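You operate a simulated robot arm through the tools that you are given. There is no shell and no other tool. Be economical: measure what you need, move in short steps, check, and stop when the job is done.

The job below is to be done with a simulated two-armed robot. You get a single attempt, and the scene is never put back.

JOB
Put the 24 white seal box from the packing table top on top of the brown dark wood block and the 50 white seal box on the plate of the turning stand. Take the blue shim and leave it on the top of mould 63. Take the 15 grey seal box from the packing table top and leave it on the top of mould 58. Open the springs drawer. The order is free.

It is judged by the outcome, as a careful person would: the job done as asked, and still so three seconds after it is handed in. It fails if anything else is knocked over, pushed out of place, dropped, spilled or broken. Lids that push on must go on centred and level and be pressed home; caps that screw on are set level and turned clockwise until they are tight.

ROBOT AND FRAMES
Two 7-joint arms with two-finger parallel grippers on one trunk, on a base that drives. Base frame: it is fixed to the floor where the robot stands at the start and does not move with it; the origin is under the middle of the robot, x ahead of it, y to its left, z up. Lengths are in cm, angles in degrees, forces in N, time in s.
The left shoulder is at the start at [6, 14.3, 92.6], the right one opposite. With the tool pointing down near the work surface each hand reaches from about 30 to 72 cm from the robot's upright axis, wherever it stands, measured 20 degrees to its own side. Places, roughly: dark wood block (6x16x5 cm) [50, 20, 90]; plate of the turning stand [-20, 260, 40]; springs drawer [50, 80, 40]; top of mould 58 [-220, 40, 70]; top of mould 63 [-300, 120, 70]. Payload 1.57 kg a hand.
Tool frame (each hand has its own): the origin (TCP) lies between the finger pads and is the grasp point; the fingertips stand 3 cm ahead of it; z points along the fingers, y is the line along which they close. The gripper opens to 11 cm. The fingers are 2.4 cm wide and 1.2 cm thick; the gripper's body (4.8 by 11.2 cm) begins 7.8 cm behind the TCP.
Orientation is that of the tool frame in the base frame, as a unit quaternion [w, x, y, z]. With the fingers straight down and closing along the base's y, the tool's x points along the base's -x, its y along +y and its z along -z.

CONTROLS
- The arms move only by the tool jog_arm. It takes "left_commands", "right_commands" or both (then of equal length, played together; a hand with none holds still); each is a list that holds one entry, the list of rows, each a list of 6 numbers: the shift along the base's x, y, z in cm, then the turn, a rotation vector about the base's x, y, z in degrees. In form: [[[tx, ty, tz, ax, ay, az], ...]]. A call has 1 to 12 rows; each row shifts and turns the commanded pose from where the row before left it. "left_hand" and "right_hand" are, for a hand that has rows, the opening, from 0 (shut) to 1 (fully open), set as the call begins (left out, the last holds). Each row takes 0.2 s and may step no farther than 5 cm and 8.6 degrees from the row before; otherwise, or with a gripper value out of range, the whole call is refused. A pose out of reach is approached as far as the arm can. The call stops where the force on the tool passes 40 N (or 10 N more than at its start, if that is more) or the arm is blocked; 0.2 s more then pass. The fingers move at their own pace (about 4.5 cm/s each) and stop on an object; they squeeze with about 43 N. The grip force told is the motor's: it shows also when the fingers shut on nothing. Time passes only in rows, and 0.2 s behind the last, so rows that do not move let the fingers close. The reply holds the time, the measured pose of the TCP, the force on the tool along the base axes, the opening and the grip force, in the units named above and with some noise, with the torque about the TCP (base axes, N m) and any sound that the robot's microphone picked up, and new pictures: "pictures" is both (left out), scene, wrist or none (wrist: the cameras of the hands that moved).
- Cameras (640 x 400 px; columns grow to the right, rows downward): "scene" is now at [2.65, 4.16, 152.93]; the picture's right is [0.49, -0.87, 0.00], its down [-0.73, -0.41, -0.54] and it looks along [0.47, 0.26, -0.84] (base axes); focal length 253 px, centre (320, 200). "left" rides on the left gripper at [7, -1.6, -14.1] in its tool frame; the picture's right is [0.23, 0.97, 0.00], its down [-0.86, 0.20, -0.48] and it looks along [-0.47, 0.11, 0.88] (tool axes); focal length 222 px, centre (320, 200). "right" rides on the right gripper at [7, 1.6, -14.1] in its tool frame; the picture's right is [-0.23, 0.97, 0.00], its down [-0.86, -0.20, -0.48] and it looks along [-0.47, -0.11, 0.88] (tool axes); focal length 222 px, centre (320, 200). There is no depth. A picture from a camera that has moved, and an enlarged one, comes with that camera's place and axes in the base frame and with its lens. The place of the scene camera against the robot may be out by one fixed shift of up to 1.8 cm in any direction.
- slide_trunk(by): slides the trunk up (or, below 0, down) by that many cm; the arms and the scene camera ride with it, the base frame stays. It gives what a move gives, with no picture.
- base_move(legs): drives the robot by 1 to 6 legs, each [ahead, left, turn to the left] in cm, cm and degrees, along the robot's own axes; the way and the turn of a leg run together, so that a leg with both is an arc; at most 150 cm and 180 degrees a leg. The arms and the cameras ride along, it lands a little off, and it stops where it bumps. It gives what a move gives, and a new picture of the scene camera.
- pan_tilt(pan, tilt): turns the head with the scene camera to pan (to the left, within 86 degrees either way) and tilt (down, from -29 to 69), counted from straight ahead of the robot. It gives what a move gives, and a new picture of the scene camera.
- inspect(camera, box): a new picture of the part [left, top, right, bottom] of that camera's present view, enlarged. No time passes.
- sign_off(): hands the job in; it is judged then, once.

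Work in short steps. Places have to be worked out from the pictures, the camera data and where the tool is seen: move nearer, look again, correct. Check each grasp and each placing, and mend what went wrong. You have 165 turns and 260 pictures in all, those below and enlarged ones among them. Open the grippers and draw the arms clear of the work before you hand the job in, unless the task says otherwise; then end with one line.

The tools are called after "Call:" as name(argument=value, ...) on one line, values as JSON. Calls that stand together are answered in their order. jog_arm: Moves the arms, as the interface text tells. Its arguments: {"type":"object","properties":{"left_commands":{"type":"array","items":{"type":"array","items":{"type":"array","items":{"type":"number"}}}},"left_hand":{"type":"number"},"right_commands":{"type":"array","items":{"type":"array","items":{"type":"array","items":{"type":"number"}}}},"right_hand":{"type":"number"},"pictures":{"type":"string","enum":["both","scene","wrist","none"]}},"required":[]} The other tools are called the same way: slide_trunk (by) slides the trunk up or down; base_move (legs) drives the base; pan_tilt (pan, tilt) turns the head that bears the scene camera; inspect (camera, box) takes an enlarged picture of a part of a camera's view; sign_off () hands the job in.

At the start:

```text
time: 0.0
left_tcp_pos: [32.55, 32.7, 108.23]
left_orientation: [0.0, 0.0, 1.0, 0.0]
left_ft_force: [0.6, 0.1, 0.0]
left_moment: [-0.02, 0.0, -0.01]
left_finger_gap: 11.0
left_finger_force: 0.0
right_tcp_pos: [38.95, 0.41, 108.18]
right_orientation: [0.0, 0.0, 1.0, -0.001]
right_ft_force: [-0.4, 0.3, 0.9]
right_moment: [0.01, -0.01, -0.02]
right_finger_gap: 10.98
right_finger_force: 0.1
trunk travel left (down, up): [-52.5, 6.5]
robot x, y, heading: [-0.15, -0.13, 0.1]
head pan, tilt: [29.3, 57.2]
```

scene: 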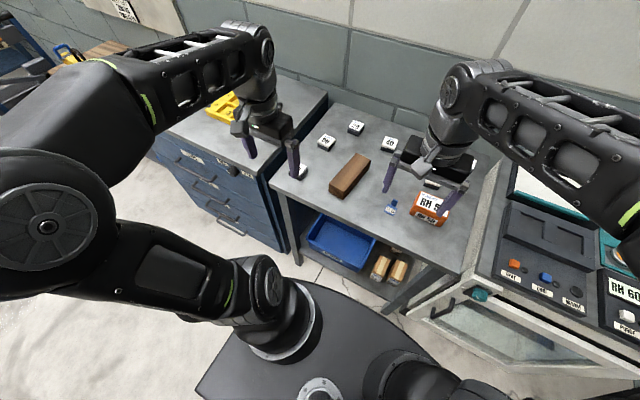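
right: 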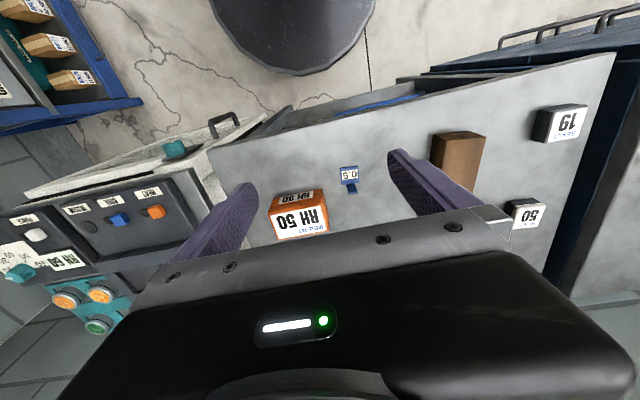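
left: 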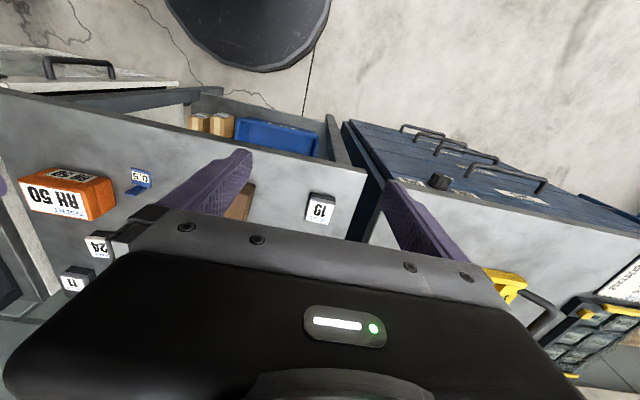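

I'll look closer at the packing table to read labels and find the boxes.

Call:
inspect(camera="scene", box=[270, 100, 480, 232])

Call:
inspect(camera="left", box=[0, 80, 360, 305])

```text
3.03 times, centred on (375, 166) of scene
camera zoom: at [2.65, 4.16, 152.93], right [0.49, -0.87, 0.0], down [-0.73, -0.41, -0.54], along [0.47, 0.26, -0.84], focal length 766 px, centre (153, 303)
```

zoom: 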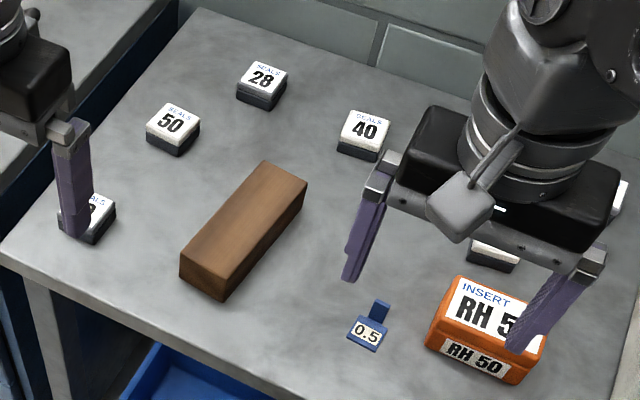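

```text
1.78 times, centred on (180, 192) of left
camera zoom: at [25.63, 31.08, 122.41], right [-0.23, 0.97, 0.0], down [0.86, 0.2, 0.48], along [0.47, 0.11, -0.88], focal length 395 px, centre (569, 213)
```

zoom: 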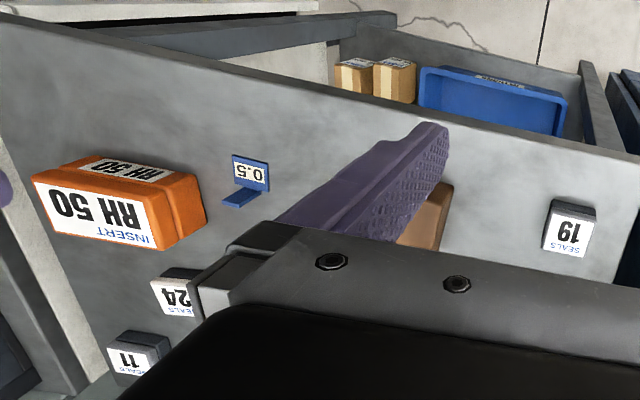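

Boxes 50, 28, 40, 19, 24, 11 are seen; number 15 isn't yet. I'll move both hands aside for a clear view.

Call:
jog_arm(left_commands=[[[0, 4, 2, 0, 0, 0], [-2, 4, 2, 0, 0, 0], [-2, 4, 2, 0, 0, 0], [-2, 4, 2, 0, 0, 0], [-2, 4, 0, 0, 0, 0]]], right_commands=[[[-1, -4, 2, 0, 0, 0], [-2, -4, 2, 0, 0, 0], [-2, -4, 2, 0, 0, 0], [-2, -4, 2, 0, 0, 0], [-2, -4, 0, 0, 0, 0]]], pictures="both")

Call:
inspect(camera="scene", box=[270, 90, 510, 240])

```text
time: 1.4
left_tcp_pos: [27.84, 49.73, 112.48]
left_orientation: [0.001, 0.001, 1.0, 0.001]
left_ft_force: [-0.2, 0.2, -0.5]
left_moment: [0.0, 0.02, -0.02]
left_finger_gap: 10.99
left_finger_force: 0.0
left hand out of reach, approached as far as the arm can: row 3, 4
right_tcp_pos: [26.55, -8.83, 114.33]
right_orientation: [0.075, -0.204, 0.976, 0.006]
right_ft_force: [0.0, 0.7, 0.8]
right_moment: [0.03, 0.06, 0.01]
right_finger_gap: 11.0
right_finger_force: 0.1
right hand out of reach, approached as far as the arm can: row 2, 3, 4, 5
trunk travel left (down, up): [-52.5, 6.5]
robot x, y, heading: [0.07, -0.14, -0.1]
head pan, tilt: [29.3, 57.2]
stopped in row 5 (right hand): the arm was blocked; the commanded pose is now the measured one
camera scene: at [2.84, 4.05, 152.93], right [0.49, -0.87, 0.0], down [-0.73, -0.41, -0.54], along [0.47, 0.27, -0.84], focal length 253 px, centre (320, 200)
camera right: at [17.46, -10.76, 127.07], right [-0.19, 0.98, 0.01], down [0.79, 0.14, 0.6], along [0.59, 0.12, -0.8], focal length 222 px, centre (320, 200)
camera left: at [20.82, 48.13, 126.54], right [-0.23, 0.97, 0.0], down [0.85, 0.2, 0.48], along [0.47, 0.11, -0.88], focal length 222 px, centre (320, 200)
```

scene: 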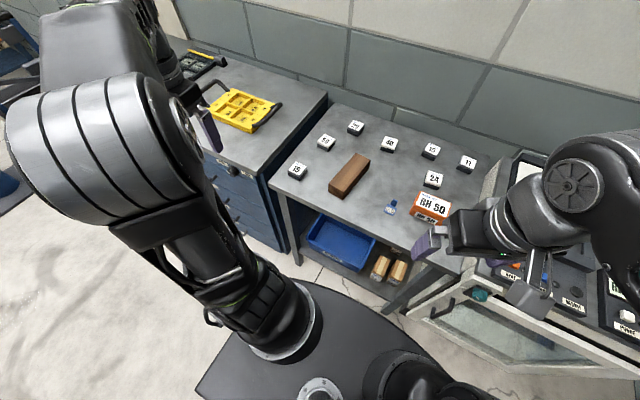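
right: 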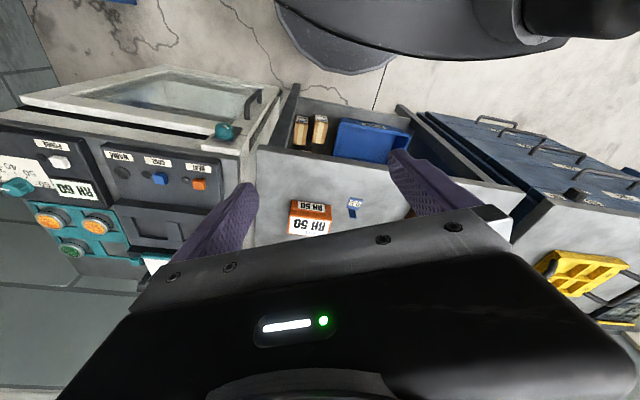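
left: 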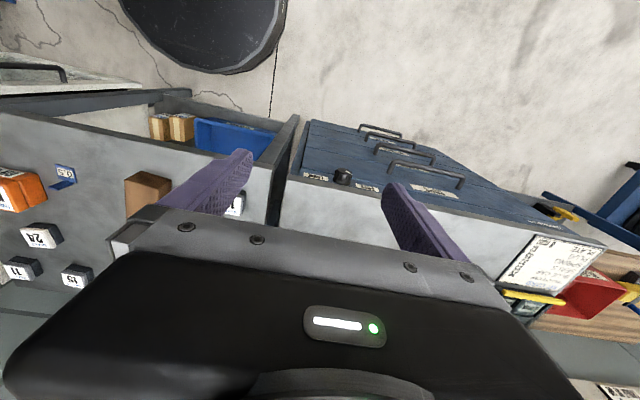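

```text
2.67 times, centred on (390, 165) of scene
camera zoom: at [2.84, 4.05, 152.93], right [0.49, -0.87, 0.0], down [-0.73, -0.41, -0.54], along [0.47, 0.27, -0.84], focal length 674 px, centre (133, 293)
```

zoom: 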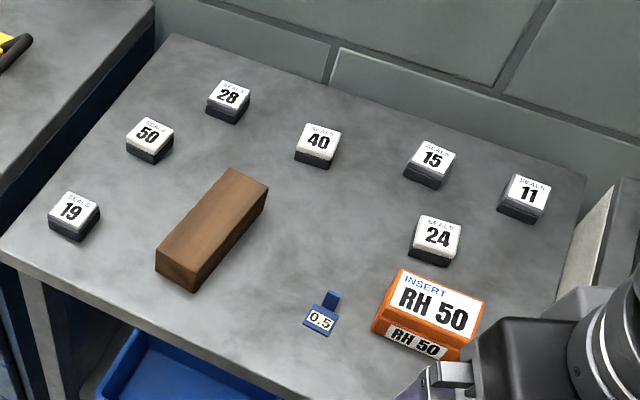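

All boxes are visible now: 24 at about [63.5,-3], 15 at [76,1], 50 at [61.6,35], shim at [48,5]. I'll straighten the right hand and bring it above 24.

Call:
jog_arm(right_commands=[[[4, 0, 0, -0.2, 2.2, -5.9], [4, 0, 0, -0.2, 2.2, -5.9], [4, 1, -1, -0.2, 2.2, -5.9], [4, 1, -1, -0.1, 2.0, -5.8], [4, 1, -1, 0, 0, 0], [4, 1, -1, 0, 0, 0], [4, 1, -2, 0, 0, 0], [4, 1, -2, 0, 0, 0], [0, 0, 0, 0, 0, 0]]], pictures="both")

```text
time: 3.4
left_tcp_pos: [27.66, 49.7, 112.5]
left_orientation: [0.001, 0.001, 1.0, 0.0]
left_ft_force: [0.5, 0.0, 0.1]
left_moment: [0.01, -0.01, 0.04]
left_finger_gap: 11.0
left_finger_force: 0.0
right_tcp_pos: [55.29, -1.97, 106.32]
right_orientation: [0.003, 0.0, 1.0, 0.0]
right_ft_force: [-0.6, 0.2, 0.2]
right_moment: [0.03, 0.0, 0.03]
right_finger_gap: 11.0
right_finger_force: 0.0
right hand out of reach, approached as far as the arm can: row 7, 8
trunk travel left (down, up): [-52.5, 6.5]
robot x, y, heading: [-0.44, -0.04, 0.1]
head pan, tilt: [29.3, 57.2]
camera scene: at [2.57, 4.05, 152.94], right [0.49, -0.87, 0.0], down [-0.73, -0.41, -0.54], along [0.47, 0.26, -0.84], focal length 253 px, centre (320, 200)
camera right: at [48.1, -0.29, 120.33], right [0.22, 0.97, 0.0], down [0.85, -0.2, 0.48], along [0.47, -0.11, -0.87], focal length 222 px, centre (320, 200)
```

scene: 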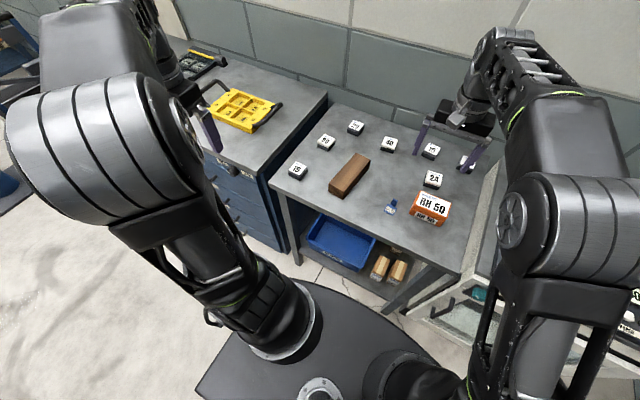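
right: 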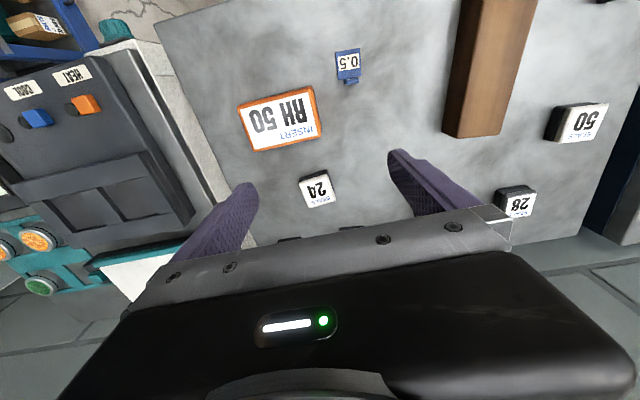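

24 lies around [63,-4]. I'll zoom to measure its orientation and height.

Call:
inspect(camera="right", box=[220, 30, 420, 230])

```text
2.00 times, centred on (320, 130) of right
camera zoom: at [48.1, -0.29, 120.33], right [0.22, 0.97, 0.0], down [0.85, -0.2, 0.48], along [0.47, -0.11, -0.87], focal length 444 px, centre (320, 340)
```

zoom: 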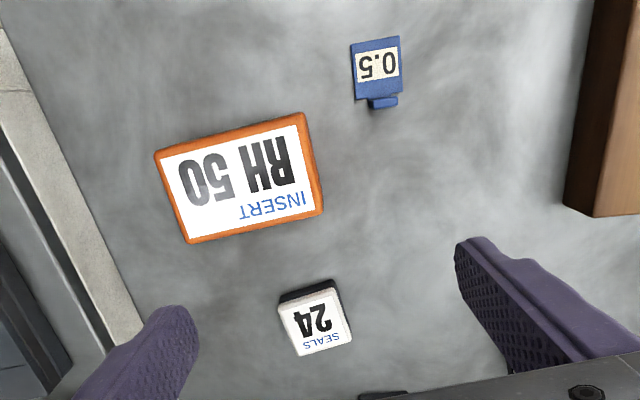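

24's centre is about [63.5,-4.2], yaw about +5°, side ~4.6. I'll lower the hand, then read where it stands.

Call:
jog_arm(right_commands=[[[0, 0, -4, 0, 0, 2.5], [0, 0, -4, 0, 0, 2.5], [0, 0, 0, 0, 0, 0]]], right_hand=0.7, pictures="wrist")

```text
time: 4.2
left_tcp_pos: [27.66, 49.84, 112.49]
left_orientation: [0.0, 0.0, 1.0, 0.001]
left_ft_force: [0.4, 0.7, 0.3]
left_moment: [0.02, -0.02, 0.0]
left_finger_gap: 10.99
left_finger_force: 0.0
right_tcp_pos: [55.4, -1.84, 98.46]
right_orientation: [0.0, -0.046, 0.999, -0.001]
right_ft_force: [-0.3, 0.1, -0.6]
right_moment: [0.0, -0.04, 0.0]
right_finger_gap: 7.71
right_finger_force: 0.2
trunk travel left (down, up): [-52.5, 6.5]
robot x, y, heading: [-0.15, -0.2, -0.1]
head pan, tilt: [29.3, 57.2]
camera right: at [48.23, -0.78, 112.5], right [0.14, 0.99, 0.0], down [0.87, -0.12, 0.48], along [0.47, -0.07, -0.88], focal length 222 px, centre (320, 200)
```

right: 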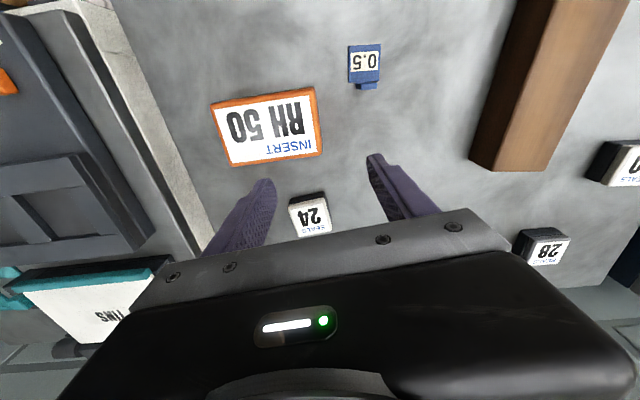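

The new view puts 24 at about [63.2,-4.1]. Moving over it and down to z≈89.6.

Call:
jog_arm(right_commands=[[[4, -1.1, 0, 0, 0, 0], [3.8, -1.1, 0, 0, 0, 0], [0, 0, -3, 0, 0, 0], [0, 0, -3, 0, 0, 0], [0, 0, -2.9, 0, 0, 0], [0, 0, 0, 0, 0, 0]]], pictures="both")

Call:
inspect(camera="scene", box=[380, 110, 500, 230])

```text
time: 5.6
left_tcp_pos: [27.49, 49.79, 112.38]
left_orientation: [0.001, 0.001, 1.0, 0.0]
left_ft_force: [-0.3, 0.3, -0.6]
left_moment: [-0.01, 0.02, 0.01]
left_finger_gap: 11.0
left_finger_force: 0.1
right_tcp_pos: [60.66, -3.52, 88.97]
right_orientation: [0.001, -0.046, 0.999, 0.0]
right_ft_force: [-0.6, 0.7, 0.0]
right_moment: [0.02, 0.01, 0.03]
right_finger_gap: 7.69
right_finger_force: 0.1
right hand out of reach, approached as far as the arm can: row 2
trunk travel left (down, up): [-52.5, 6.5]
robot x, y, heading: [-0.18, -0.05, -0.2]
head pan, tilt: [29.3, 57.2]
camera scene: at [2.61, 4.15, 152.94], right [0.49, -0.87, 0.0], down [-0.73, -0.41, -0.54], along [0.47, 0.26, -0.84], focal length 253 px, centre (320, 200)
camera right: at [53.35, -2.49, 103.14], right [0.14, 0.99, 0.0], down [0.87, -0.12, 0.48], along [0.47, -0.07, -0.88], focal length 222 px, centre (320, 200)
```

scene: 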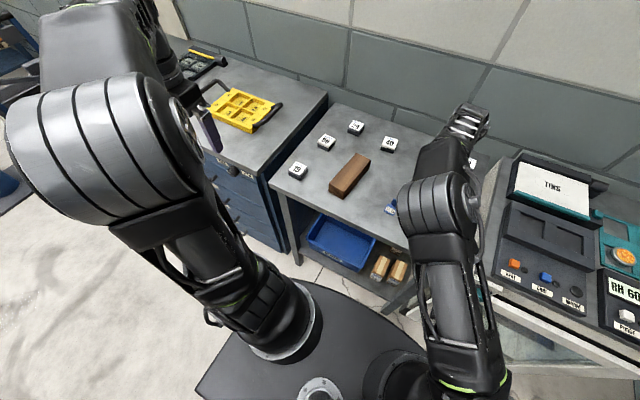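
right: 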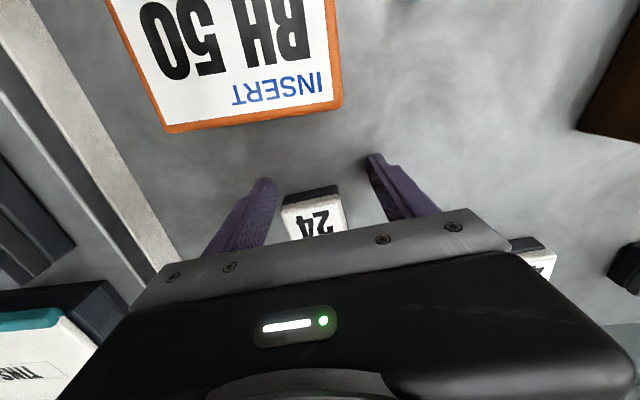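

```text
3.33 times, centred on (440, 170) of scene
camera zoom: at [2.61, 4.15, 152.94], right [0.49, -0.87, 0.0], down [-0.73, -0.41, -0.54], along [0.47, 0.26, -0.84], focal length 842 px, centre (-80, 300)
```

zoom: 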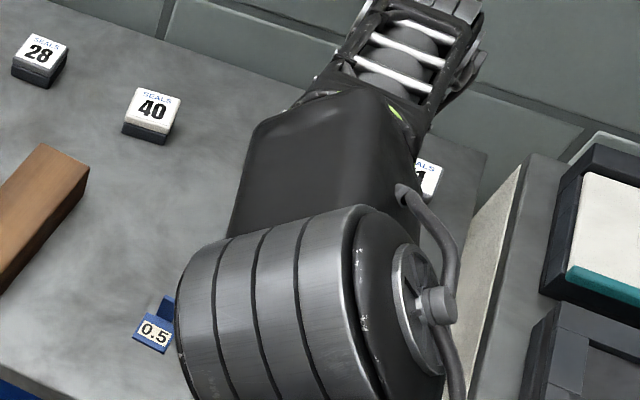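

Reach fell short in x (60.7). At this low height I'll try moving the last 2.5 cm forward.

Call:
jog_arm(right_commands=[[[1.2, -0.3, 0.2, 0, 0, 0], [1.3, -0.2, 0.2, 0, 0, 0], [0, 0, 0, 0, 0, 0]]], pictures="wrist")

```text
time: 6.4
left_tcp_pos: [27.62, 49.81, 112.39]
left_orientation: [0.001, 0.001, 1.0, 0.0]
left_ft_force: [0.4, -0.8, -0.7]
left_moment: [0.02, -0.02, -0.02]
left_finger_gap: 11.01
left_finger_force: 0.1
right_tcp_pos: [61.6, -3.88, 89.52]
right_orientation: [0.001, -0.045, 0.999, -0.001]
right_ft_force: [0.2, -0.2, 0.3]
right_moment: [0.03, 0.01, 0.0]
right_finger_gap: 7.69
right_finger_force: 0.1
right hand out of reach, approached as far as the arm can: row 2
trunk travel left (down, up): [-52.5, 6.5]
robot x, y, heading: [0.27, 0.1, 0.1]
head pan, tilt: [29.3, 57.2]
camera right: at [54.36, -2.85, 103.46], right [0.14, 0.99, 0.0], down [0.87, -0.12, 0.48], along [0.48, -0.07, -0.88], focal length 222 px, centre (320, 200)
```

right: 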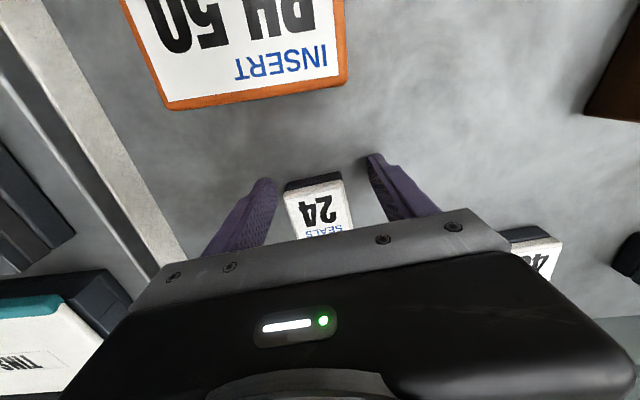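

The box centre is still ~1.3 cm beyond reach, and 15 lies further still, so I'll lift and drive the base forward 6 cm.

Call:
jog_arm(right_commands=[[[0, 0, 4, 0, 0, 0], [-3, 0, 4, 0, 0, 0], [-2, 0, 1, 0, 0, 0]]], pictures="none")

Call:
base_move(legs=[[6, 0, 0]])

```text
time: 7.2
left_tcp_pos: [27.64, 49.8, 112.53]
left_orientation: [0.001, 0.001, 1.0, 0.001]
left_ft_force: [0.0, -0.4, 0.5]
left_moment: [0.0, -0.01, 0.01]
left_finger_gap: 11.0
left_finger_force: 0.1
right_tcp_pos: [56.43, -4.16, 98.44]
right_orientation: [0.0, -0.044, 0.999, -0.001]
right_ft_force: [-0.6, 0.5, 0.7]
right_moment: [-0.02, 0.0, 0.03]
right_finger_gap: 7.71
right_finger_force: 0.1
trunk travel left (down, up): [-52.5, 6.5]
robot x, y, heading: [0.05, 0.06, -0.0]
head pan, tilt: [29.3, 57.2]
```

```text
time: 8.2
left_tcp_pos: [33.88, 49.8, 112.44]
left_orientation: [0.0, 0.002, 1.0, 0.002]
left_ft_force: [0.2, -0.2, -0.3]
left_moment: [-0.03, 0.04, -0.04]
left_finger_gap: 10.99
left_finger_force: 0.0
right_tcp_pos: [62.64, -4.16, 98.32]
right_orientation: [-0.001, -0.045, 0.999, 0.0]
right_ft_force: [0.1, -0.3, -0.1]
right_moment: [0.0, -0.02, 0.0]
right_finger_gap: 7.71
right_finger_force: 0.0
trunk travel left (down, up): [-52.5, 6.5]
robot x, y, heading: [5.95, -0.02, -0.2]
head pan, tilt: [29.3, 57.2]
camera scene: at [8.93, 4.16, 152.93], right [0.49, -0.87, 0.0], down [-0.73, -0.41, -0.54], along [0.47, 0.26, -0.84], focal length 253 px, centre (320, 200)
```

scene: 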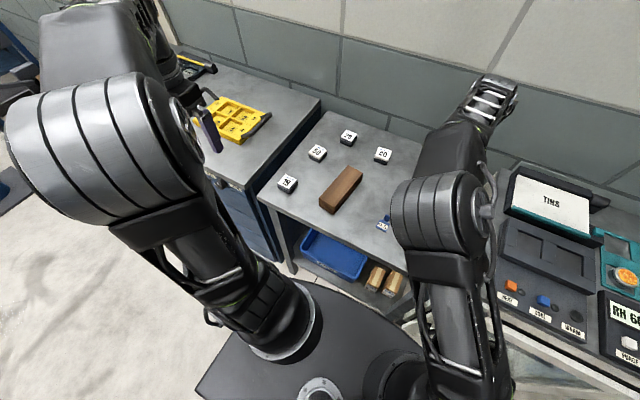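

Now the hand is over [62.6,-4.2]. Descend and grip 24.

Call:
jog_arm(right_commands=[[[0.4, 0, -3, 0, 0, 0], [0, 0, -3, 0, 0, 0], [0, 0, -2.8, 0, 0, 0], [0, 0, 0, 0, 0, 0]]], pictures="wrist")

```text
time: 9.2
left_tcp_pos: [33.65, 49.74, 112.38]
left_orientation: [0.001, 0.001, 1.0, 0.001]
left_ft_force: [-0.8, -0.5, -0.1]
left_moment: [0.0, -0.02, 0.0]
left_finger_gap: 11.02
left_finger_force: 0.2
right_tcp_pos: [62.94, -4.11, 89.6]
right_orientation: [0.0, -0.044, 0.999, 0.0]
right_ft_force: [0.6, -0.2, -0.8]
right_moment: [0.0, 0.0, 0.02]
right_finger_gap: 7.72
right_finger_force: 0.0
trunk travel left (down, up): [-52.5, 6.5]
robot x, y, heading: [5.73, -0.07, 0.0]
head pan, tilt: [29.3, 57.2]
camera right: at [55.72, -3.07, 103.67], right [0.14, 0.99, 0.0], down [0.87, -0.12, 0.48], along [0.47, -0.07, -0.88], focal length 222 px, centre (320, 200)
```

right: 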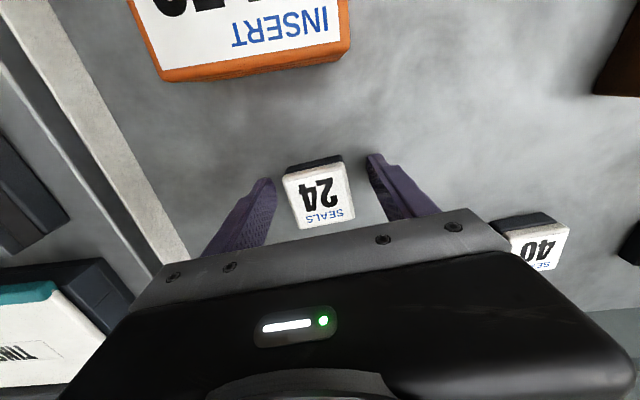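

Centred. Close the fingers.

Call:
jog_arm(right_commands=[[[0, 0, 0, 0, 0, 0], [0, 0, 0, 0, 0, 0], [0, 0, 0, 0, 0, 0], [0, 0, 0, 0, 0, 0]]], right_hand=0, pictures="none")

Call:
jog_arm(right_commands=[[[0, 0, 3, 0, 0, 0], [0, 0, 4, 0, 0, 0], [0, 0, 4, 0, 0, 0], [0, 0, 0, 0, 0, 0]]], pictures="both")

```text
time: 10.2
left_tcp_pos: [33.7, 49.9, 112.36]
left_orientation: [0.0, 0.001, 1.0, 0.0]
left_ft_force: [0.9, -0.2, 0.6]
left_moment: [0.02, 0.0, 0.01]
left_finger_gap: 10.99
left_finger_force: 0.0
right_tcp_pos: [63.01, -4.04, 89.65]
right_orientation: [0.0, -0.045, 0.999, -0.001]
right_ft_force: [-0.9, -0.1, 0.8]
right_moment: [-0.02, 0.0, -0.01]
right_finger_gap: 4.69
right_finger_force: 33.7
trunk travel left (down, up): [-52.5, 6.5]
robot x, y, heading: [6.32, 0.22, -0.1]
head pan, tilt: [29.3, 57.2]
```

```text
time: 11.2
left_tcp_pos: [33.72, 49.76, 112.5]
left_orientation: [0.001, 0.001, 1.0, 0.001]
left_ft_force: [0.5, 1.8, 0.8]
left_moment: [-0.01, -0.03, -0.01]
left_finger_gap: 11.02
left_finger_force: 0.0
right_tcp_pos: [62.97, -4.45, 100.48]
right_orientation: [0.001, -0.044, 0.999, -0.001]
right_ft_force: [1.0, -0.1, -0.5]
right_moment: [0.0, -0.01, -0.03]
right_finger_gap: 4.66
right_finger_force: 42.7
trunk travel left (down, up): [-52.5, 6.5]
robot x, y, heading: [6.17, 0.38, -0.2]
head pan, tilt: [29.3, 57.2]
camera scene: at [8.76, 4.17, 152.93], right [0.49, -0.87, 0.0], down [-0.73, -0.41, -0.54], along [0.47, 0.26, -0.84], focal length 253 px, centre (320, 200)
camera right: at [55.8, -3.39, 114.51], right [0.14, 0.99, 0.0], down [0.87, -0.12, 0.48], along [0.47, -0.07, -0.88], focal length 222 px, centre (320, 200)
```

scene: 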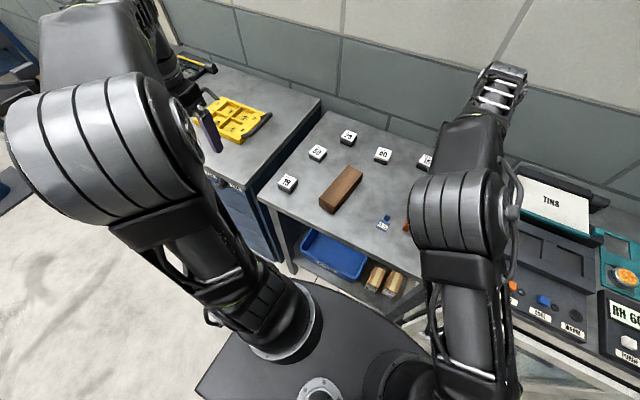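
right: 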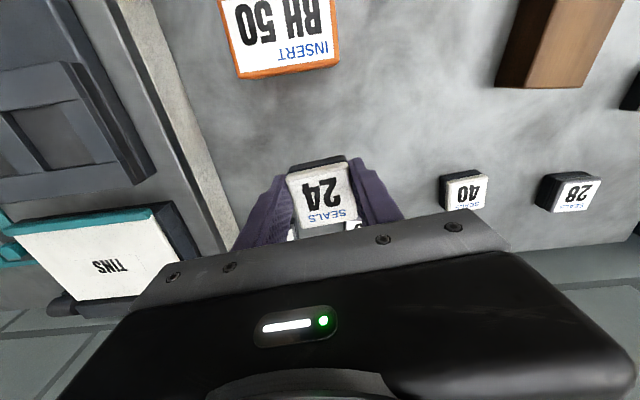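

24 is held. Carrying it toward the block at height, then looking.

Call:
jog_arm(right_commands=[[[-3, 4, 0.5, 0, 0, 0], [-3, 4, 0.5, 0, 0, 0], [-3, 4, 0.5, 0, 0, 0], [-3, 3, 0.5, 0, 0, 0], [0, 0, 0, 0, 0, 0]]], pictures="both")

Call:
inspect(camera="scene", box=[260, 110, 420, 230])

```text
refused: row 1 steps farther than a row can; nothing moved
```

```text
3.33 times, centred on (340, 170) of scene
camera zoom: at [8.76, 4.17, 152.93], right [0.49, -0.87, 0.0], down [-0.73, -0.41, -0.54], along [0.47, 0.26, -0.84], focal length 842 px, centre (253, 300)
```

zoom: 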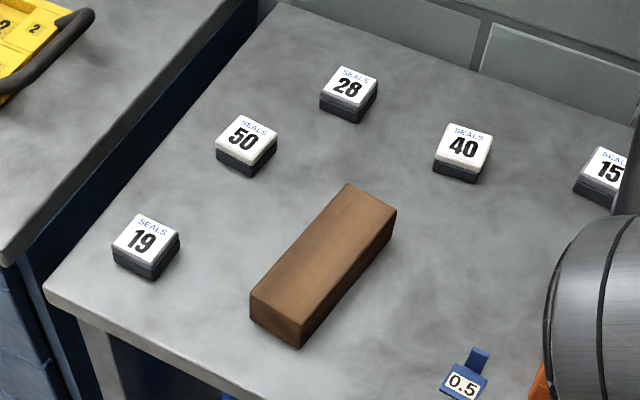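

Block top centre is about [50.7,19.4], yaw ≈ -7°. Carry 24 there in smaller steps, turning -12°.

Call:
jog_arm(right_commands=[[[-2, 3.9, 0.5, 0, 0, -2], [-2, 3.9, 0.5, 0, 0, -2], [-2, 3.9, 0.5, 0, 0, -2], [-2, 3.9, 0, 0, 0, -2], [-2, 3.9, 0, 0, 0, -2], [-2, 3.9, 0, 0, 0, -2], [0, 0, 0, 0, 0, 0]]], pictures="both")

Call:
inspect(camera="scene", box=[260, 80, 420, 230])

```text
time: 12.8
left_tcp_pos: [33.72, 49.72, 112.49]
left_orientation: [0.001, 0.002, 1.0, 0.001]
left_ft_force: [-0.1, 0.1, -1.3]
left_moment: [0.05, 0.01, -0.01]
left_finger_gap: 11.02
left_finger_force: 0.0
right_tcp_pos: [51.02, 19.1, 102.13]
right_orientation: [0.0, 0.06, 0.998, -0.001]
right_ft_force: [1.0, 0.2, -0.4]
right_moment: [-0.01, 0.02, 0.01]
right_finger_gap: 4.65
right_finger_force: 42.5
trunk travel left (down, up): [-52.5, 6.5]
robot x, y, heading: [6.15, 0.3, 0.1]
head pan, tilt: [29.3, 57.2]
camera scene: at [8.73, 4.15, 152.93], right [0.49, -0.87, 0.0], down [-0.73, -0.41, -0.54], along [0.47, 0.26, -0.84], focal length 253 px, centre (320, 200)
camera right: at [44.17, 21.59, 116.2], right [0.34, 0.94, 0.0], down [0.82, -0.3, 0.48], along [0.45, -0.17, -0.88], focal length 222 px, centre (320, 200)
```

scene: 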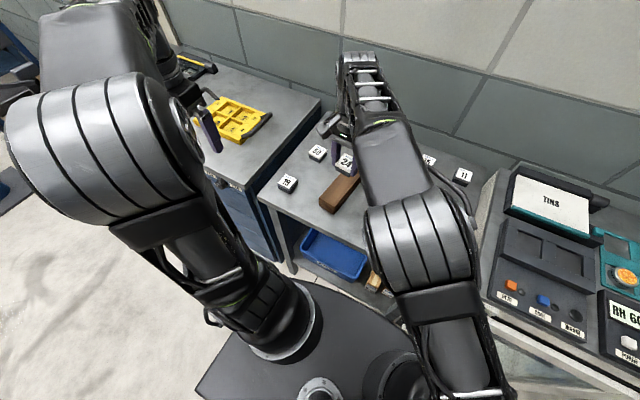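
right: 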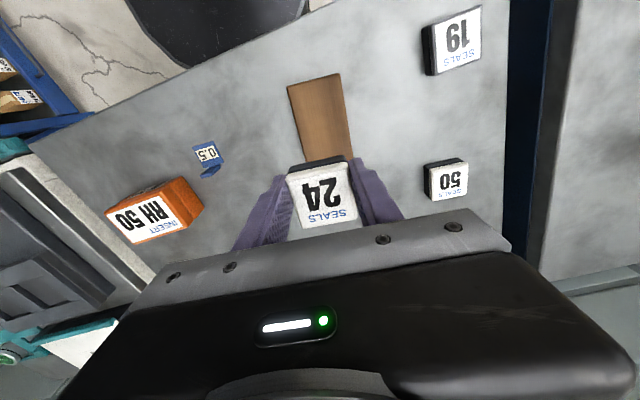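

```text
2.67 times, centred on (340, 155) of scene
camera zoom: at [8.73, 4.15, 152.93], right [0.49, -0.87, 0.0], down [-0.73, -0.41, -0.54], along [0.47, 0.26, -0.84], focal length 674 px, centre (267, 320)
```

zoom: 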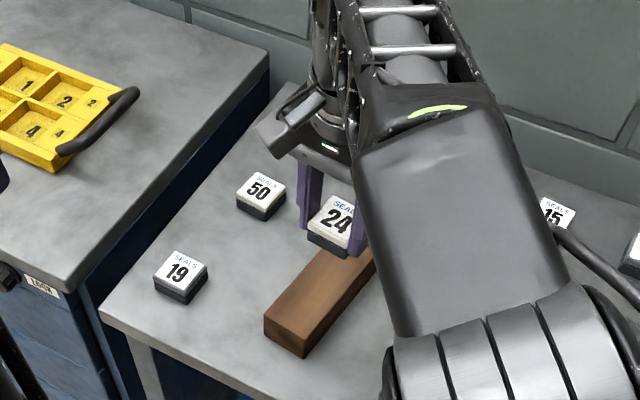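

The wrist camera puts the block line at y≈19.8 near x=51. Shift 0.6 in y and lower to just above contact, then gently.

Call:
jog_arm(right_commands=[[[0.3, 0.6, -2.5, 0, 0, 0], [0, 0, -2.5, 0, 0, 0], [0, 0, -1.6, 0, 0, 0], [0, 0, 0, 0, 0, 0]]], pictures="both")

Call:
inspect(camera="scene", box=[290, 120, 410, 220])

```text
time: 13.8
left_tcp_pos: [33.74, 49.9, 112.54]
left_orientation: [0.001, 0.001, 1.0, 0.001]
left_ft_force: [-0.2, 0.5, 0.2]
left_moment: [0.01, 0.03, -0.02]
left_finger_gap: 11.01
left_finger_force: 0.0
right_tcp_pos: [51.33, 19.6, 95.53]
right_orientation: [0.0, 0.06, 0.998, 0.0]
right_ft_force: [-0.5, 0.3, -0.8]
right_moment: [-0.03, 0.02, 0.0]
right_finger_gap: 4.68
right_finger_force: 43.0
trunk travel left (down, up): [-52.5, 6.5]
robot x, y, heading: [6.08, -0.36, -0.2]
head pan, tilt: [29.3, 57.2]
camera scene: at [8.72, 4.14, 152.93], right [0.49, -0.87, 0.0], down [-0.73, -0.41, -0.54], along [0.47, 0.26, -0.84], focal length 253 px, centre (320, 200)
camera right: at [44.4, 22.14, 109.67], right [0.34, 0.94, 0.0], down [0.82, -0.3, 0.48], along [0.45, -0.17, -0.88], focal length 222 px, centre (320, 200)
```

scene: 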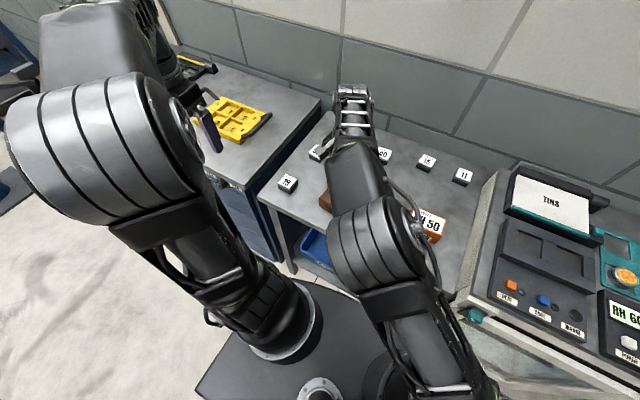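
right: 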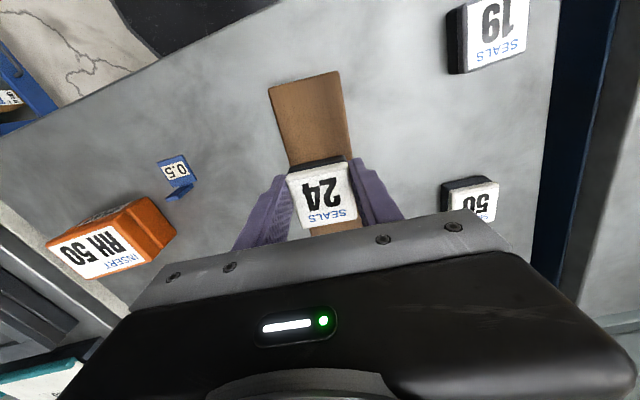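

```text
4.00 times, centred on (350, 170) of scene
camera zoom: at [8.72, 4.14, 152.93], right [0.49, -0.87, 0.0], down [-0.73, -0.41, -0.54], along [0.47, 0.26, -0.84], focal length 1011 px, centre (200, 320)
```

zoom: 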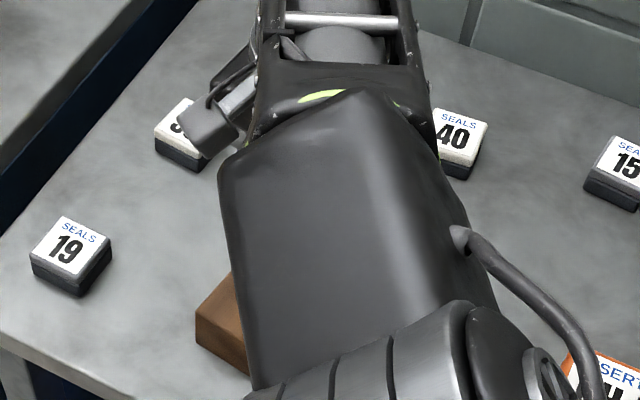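

Well lined up. Lower in small steps to feel contact.

Call:
jog_arm(right_commands=[[[0, 0, -0.3, 0, 0, 0], [0, 0, -0.3, 0, 0, 0], [0, 0, -0.2, 0, 0, 0], [0, 0, 0, 0, 0, 0]]], pictures="none")

```text
time: 14.8
left_tcp_pos: [33.66, 49.77, 112.43]
left_orientation: [0.001, 0.002, 1.0, 0.001]
left_ft_force: [-0.1, -0.1, 0.5]
left_moment: [0.0, -0.02, 0.01]
left_finger_gap: 11.02
left_finger_force: 0.0
right_tcp_pos: [51.2, 19.8, 94.69]
right_orientation: [0.0, 0.061, 0.998, -0.001]
right_ft_force: [-0.2, -0.2, 0.1]
right_moment: [-0.01, 0.0, 0.0]
right_finger_gap: 4.69
right_finger_force: 42.7
trunk travel left (down, up): [-52.5, 6.5]
robot x, y, heading: [6.44, 0.3, 0.1]
head pan, tilt: [29.3, 57.2]
```

Call:
jog_arm(right_commands=[[[0, 0, -0.2, 0, 0, 0], [0, 0, 0, 0, 0, 0], [0, 0, -0.15, 0, 0, 0], [0, 0, 0, 0, 0, 0]]], pictures="none")

```text
time: 15.8
left_tcp_pos: [33.73, 49.75, 112.4]
left_orientation: [0.0, 0.001, 1.0, 0.001]
left_ft_force: [0.5, 0.1, 0.9]
left_moment: [-0.02, 0.02, 0.01]
left_finger_gap: 11.0
left_finger_force: 0.0
right_tcp_pos: [51.19, 19.92, 94.46]
right_orientation: [0.0, 0.06, 0.998, -0.001]
right_ft_force: [-0.4, 0.7, 0.0]
right_moment: [-0.04, 0.04, -0.02]
right_finger_gap: 4.67
right_finger_force: 42.8
trunk travel left (down, up): [-52.5, 6.5]
robot x, y, heading: [6.03, 0.02, 0.0]
head pan, tilt: [29.3, 57.2]
```

No contact yet; keep lowering in 0.2 cm steps.

Call:
jog_arm(right_commands=[[[0, 0, -0.2, 0, 0, 0], [0, 0, 0, 0, 0, 0], [0, 0, -0.2, 0, 0, 0], [0, 0, 0, 0, 0, 0]]], pictures="wrist")

```text
time: 16.8
left_tcp_pos: [33.64, 49.83, 112.45]
left_orientation: [0.001, 0.002, 1.0, 0.002]
left_ft_force: [-0.1, 0.5, -0.8]
left_moment: [-0.02, 0.01, -0.03]
left_finger_gap: 11.0
left_finger_force: 0.0
right_tcp_pos: [51.21, 19.8, 94.12]
right_orientation: [0.001, 0.06, 0.998, 0.0]
right_ft_force: [1.9, -1.5, 11.6]
right_moment: [-0.02, -0.09, -0.03]
right_finger_gap: 4.67
right_finger_force: 43.3
trunk travel left (down, up): [-52.5, 6.5]
robot x, y, heading: [6.09, -0.52, 0.1]
head pan, tilt: [29.3, 57.2]
camera right: at [44.3, 22.29, 108.18], right [0.34, 0.94, 0.0], down [0.82, -0.3, 0.48], along [0.45, -0.16, -0.88], focal length 222 px, centre (320, 200)
```

right: 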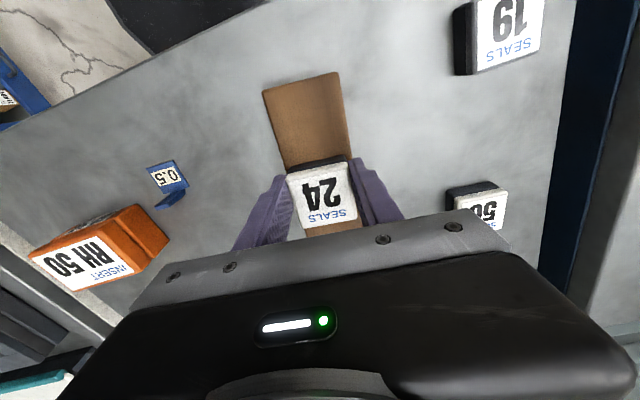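

Contact (11 N). Release, then lift straight up.

Call:
jog_arm(right_commands=[[[0, 0, 0, 0, 0, 0], [0, 0, 0, 0, 0, 0], [0, 0, 0, 0, 0, 0], [0, 0, 3, 0, 0, 0], [0, 0, 4, 0, 0, 0], [0, 0, 3, 0, 0, 0]]], right_hand=0.7, pictures="wrist")

```text
time: 18.2
left_tcp_pos: [33.59, 49.82, 112.54]
left_orientation: [0.001, 0.001, 1.0, 0.001]
left_ft_force: [-0.7, 0.8, -0.3]
left_moment: [-0.02, -0.02, 0.02]
left_finger_gap: 10.99
left_finger_force: 0.1
right_tcp_pos: [51.04, 19.53, 103.54]
right_orientation: [0.004, 0.06, 0.998, 0.001]
right_ft_force: [-1.4, -0.3, -0.6]
right_moment: [-0.03, -0.03, 0.01]
right_finger_gap: 7.69
right_finger_force: 0.1
right hand out of reach, approached as far as the arm can: row 6
trunk travel left (down, up): [-52.5, 6.5]
robot x, y, heading: [6.21, -0.14, -0.1]
head pan, tilt: [29.3, 57.2]
camera right: at [44.0, 21.98, 117.67], right [0.34, 0.94, 0.0], down [0.82, -0.3, 0.48], along [0.46, -0.16, -0.88], focal length 222 px, centre (320, 200)
```

right: 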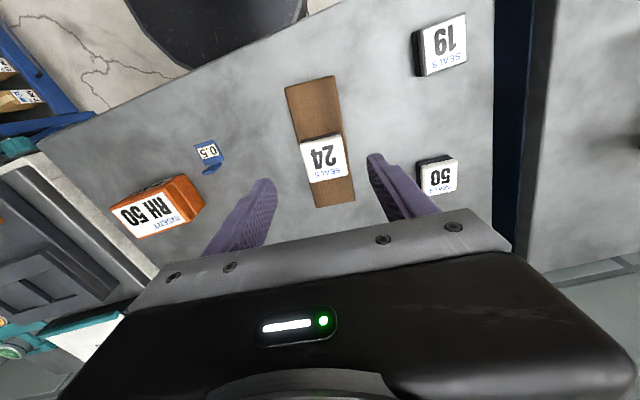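

24 sits well on the block. Next: the right hand goes toward 15 (about [75.4,0]) for a look.

Call:
jog_arm(right_commands=[[[1, -4, -0.5, 0, 0, 1.2], [2, -4, -0.5, 0, 0, 1.2], [3, -3.5, -0.5, 0, 0, 1.2], [3, -3, -0.5, 0, 0, 1.2], [3, -3, -0.5, 0, 0, 1.2], [3, -2, -0.5, 0, 0, 1], [0, 0, 0, 0, 0, 0]]], pictures="both")

Call:
inspect(camera="right", box=[200, 120, 520, 320])

```text
time: 19.8
left_tcp_pos: [33.63, 49.72, 112.54]
left_orientation: [0.001, 0.0, 1.0, 0.0]
left_ft_force: [0.3, -0.7, 0.4]
left_moment: [-0.02, 0.04, -0.01]
left_finger_gap: 11.0
left_finger_force: 0.1
right_tcp_pos: [65.52, -0.18, 100.26]
right_orientation: [0.003, -0.001, 1.0, 0.0]
right_ft_force: [0.4, -0.5, -0.1]
right_moment: [-0.02, 0.04, 0.01]
right_finger_gap: 7.7
right_finger_force: 0.0
right hand out of reach, approached as far as the arm can: row 6
trunk travel left (down, up): [-52.5, 6.5]
robot x, y, heading: [5.98, -0.05, -0.1]
head pan, tilt: [29.3, 57.2]
camera scene: at [8.7, 4.16, 152.94], right [0.49, -0.87, 0.0], down [-0.73, -0.41, -0.54], along [0.47, 0.26, -0.84], focal length 253 px, centre (320, 200)
camera right: at [58.32, 1.44, 114.29], right [0.22, 0.97, 0.0], down [0.85, -0.2, 0.48], along [0.47, -0.11, -0.88], focal length 222 px, centre (320, 200)
```

scene: 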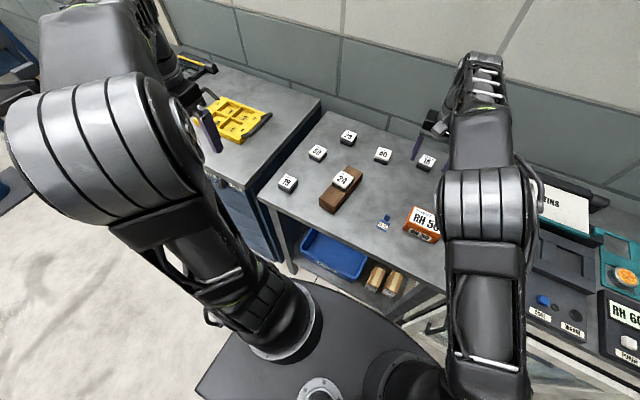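
right: 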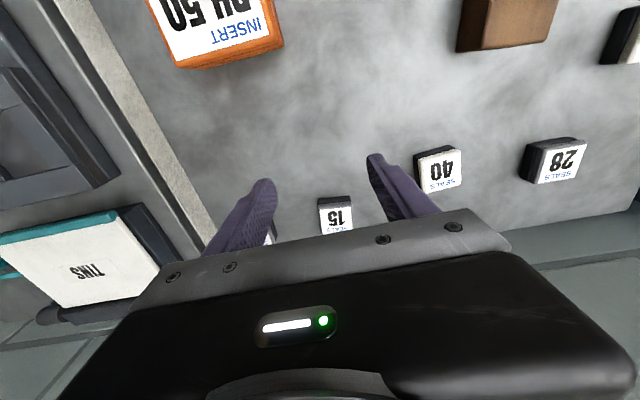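

```text
2.00 times, centred on (360, 220) of right
camera zoom: at [58.32, 1.44, 114.29], right [0.22, 0.97, 0.0], down [0.85, -0.2, 0.48], along [0.47, -0.11, -0.88], focal length 444 px, centre (240, 160)
```

zoom: 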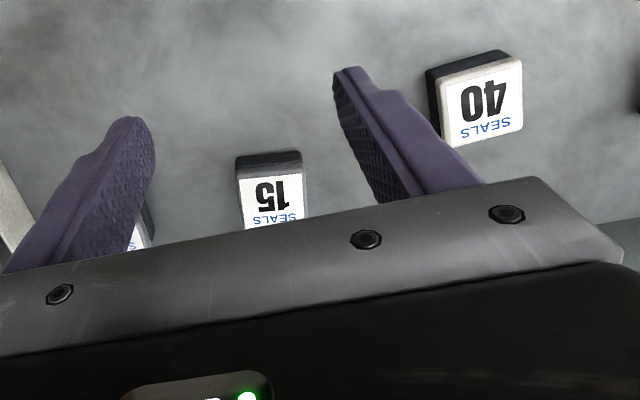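

15 (grey cap) is at about [75.4,0.0], yaw 0 — about 8 cm beyond reach. I'll look down ahead to check clearance between base and table.

Call:
pan_tilt(pan=5, tilt=69)

```text
time: 20.6
left_tcp_pos: [33.73, 49.84, 112.45]
left_orientation: [0.0, 0.002, 1.0, 0.001]
left_ft_force: [0.4, -0.5, -0.6]
left_moment: [0.02, 0.02, 0.0]
left_finger_gap: 10.99
left_finger_force: 0.0
right_tcp_pos: [65.55, -0.15, 100.2]
right_orientation: [0.003, -0.001, 1.0, -0.002]
right_ft_force: [-0.4, 0.7, -0.4]
right_moment: [-0.04, -0.01, 0.01]
right_finger_gap: 7.7
right_finger_force: 0.0
trunk travel left (down, up): [-52.5, 6.5]
robot x, y, heading: [5.98, 0.46, -0.1]
head pan, tilt: [5.0, 68.8]
camera scene: at [8.22, 1.23, 151.67], right [0.09, -1.0, 0.0], down [-0.93, -0.08, -0.36], along [0.36, 0.03, -0.93], focal length 253 px, centre (320, 200)
```

scene: 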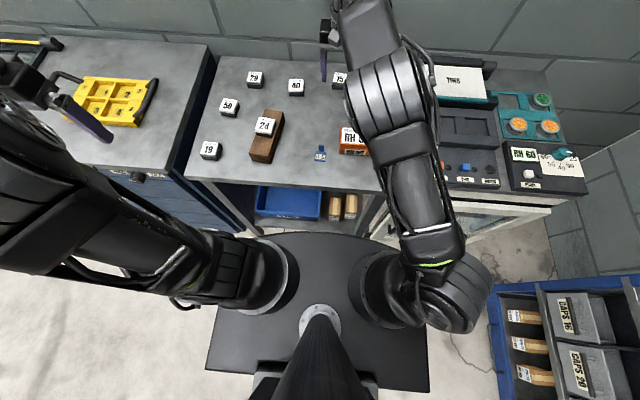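

The base plate seems to have room. Moving sideways left 18 and ahead 3 brings 15 into the right hand's best reach direction; I'll try that.

Call:
base_move(legs=[[0, 18, 0], [3, 0, 0]])

```text
time: 22.6
left_tcp_pos: [37.14, 67.56, 112.45]
left_orientation: [0.001, 0.003, 1.0, 0.001]
left_ft_force: [1.0, -0.4, 0.1]
left_moment: [-0.02, 0.05, -0.05]
left_finger_gap: 11.0
left_finger_force: 0.1
right_tcp_pos: [68.67, 17.47, 100.04]
right_orientation: [0.001, 0.001, 1.0, -0.001]
right_ft_force: [0.2, 0.2, 0.1]
right_moment: [-0.05, 0.07, 0.0]
right_finger_gap: 7.68
right_finger_force: 0.2
trunk travel left (down, up): [-52.5, 6.5]
robot x, y, heading: [8.65, 17.81, -0.3]
head pan, tilt: [5.0, 68.8]
camera scene: at [11.5, 19.15, 151.66], right [0.08, -1.0, 0.0], down [-0.93, -0.08, -0.36], along [0.36, 0.03, -0.93], focal length 253 px, centre (320, 200)
```

scene: 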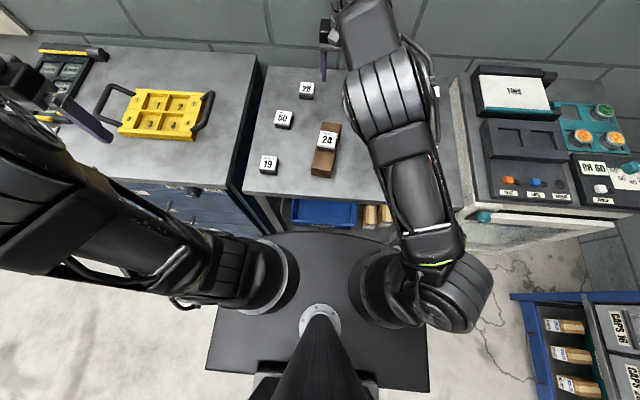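

Moved well. Now swing the right hand over 15.

Call:
jog_arm(right_commands=[[[0, -4.4, -1, 0, 0, 0], [0, -4.4, -1, 0, 0, 0], [2, -4.4, -1, 0, 0, 0], [2, -4.2, 0, 0, 0, 0], [2.7, 0, 0, 0, 0, 0], [0, 0, 0, 0, 0, 0]]], pictures="both")

```text
time: 24.0
left_tcp_pos: [37.07, 67.53, 112.47]
left_orientation: [0.0, 0.004, 1.0, 0.0]
left_ft_force: [-0.1, -0.9, 0.2]
left_moment: [0.01, -0.02, 0.02]
left_finger_gap: 11.01
left_finger_force: 0.1
right_tcp_pos: [68.28, 2.23, 97.08]
right_orientation: [0.005, 0.002, 1.0, 0.0]
right_ft_force: [-0.1, 0.3, 0.9]
right_moment: [-0.01, 0.0, -0.03]
right_finger_gap: 7.69
right_finger_force: 0.0
right hand out of reach, approached as far as the arm can: row 3, 4, 5
trunk travel left (down, up): [-52.5, 6.5]
robot x, y, heading: [9.44, 17.99, -0.4]
head pan, tilt: [5.0, 68.8]
camera scene: at [11.25, 19.09, 151.67], right [0.08, -1.0, 0.0], down [-0.93, -0.08, -0.36], along [0.36, 0.03, -0.93], focal length 253 px, centre (320, 200)
camera right: at [61.05, 3.94, 111.25], right [0.23, 0.97, 0.0], down [0.85, -0.2, 0.49], along [0.47, -0.11, -0.87], focal length 222 px, centre (320, 200)
```

scene: 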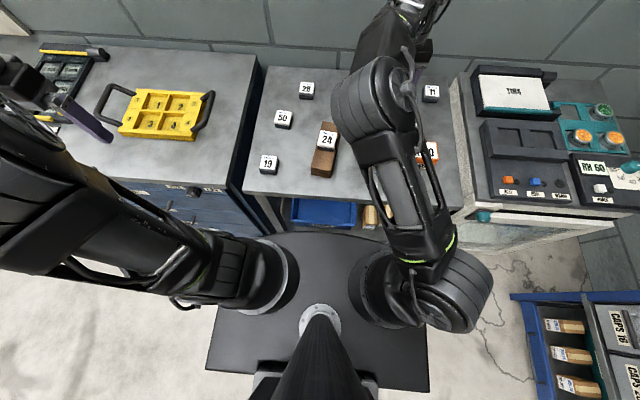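
right: 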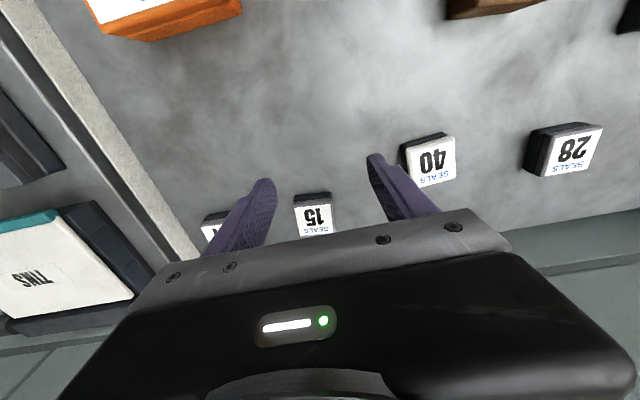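

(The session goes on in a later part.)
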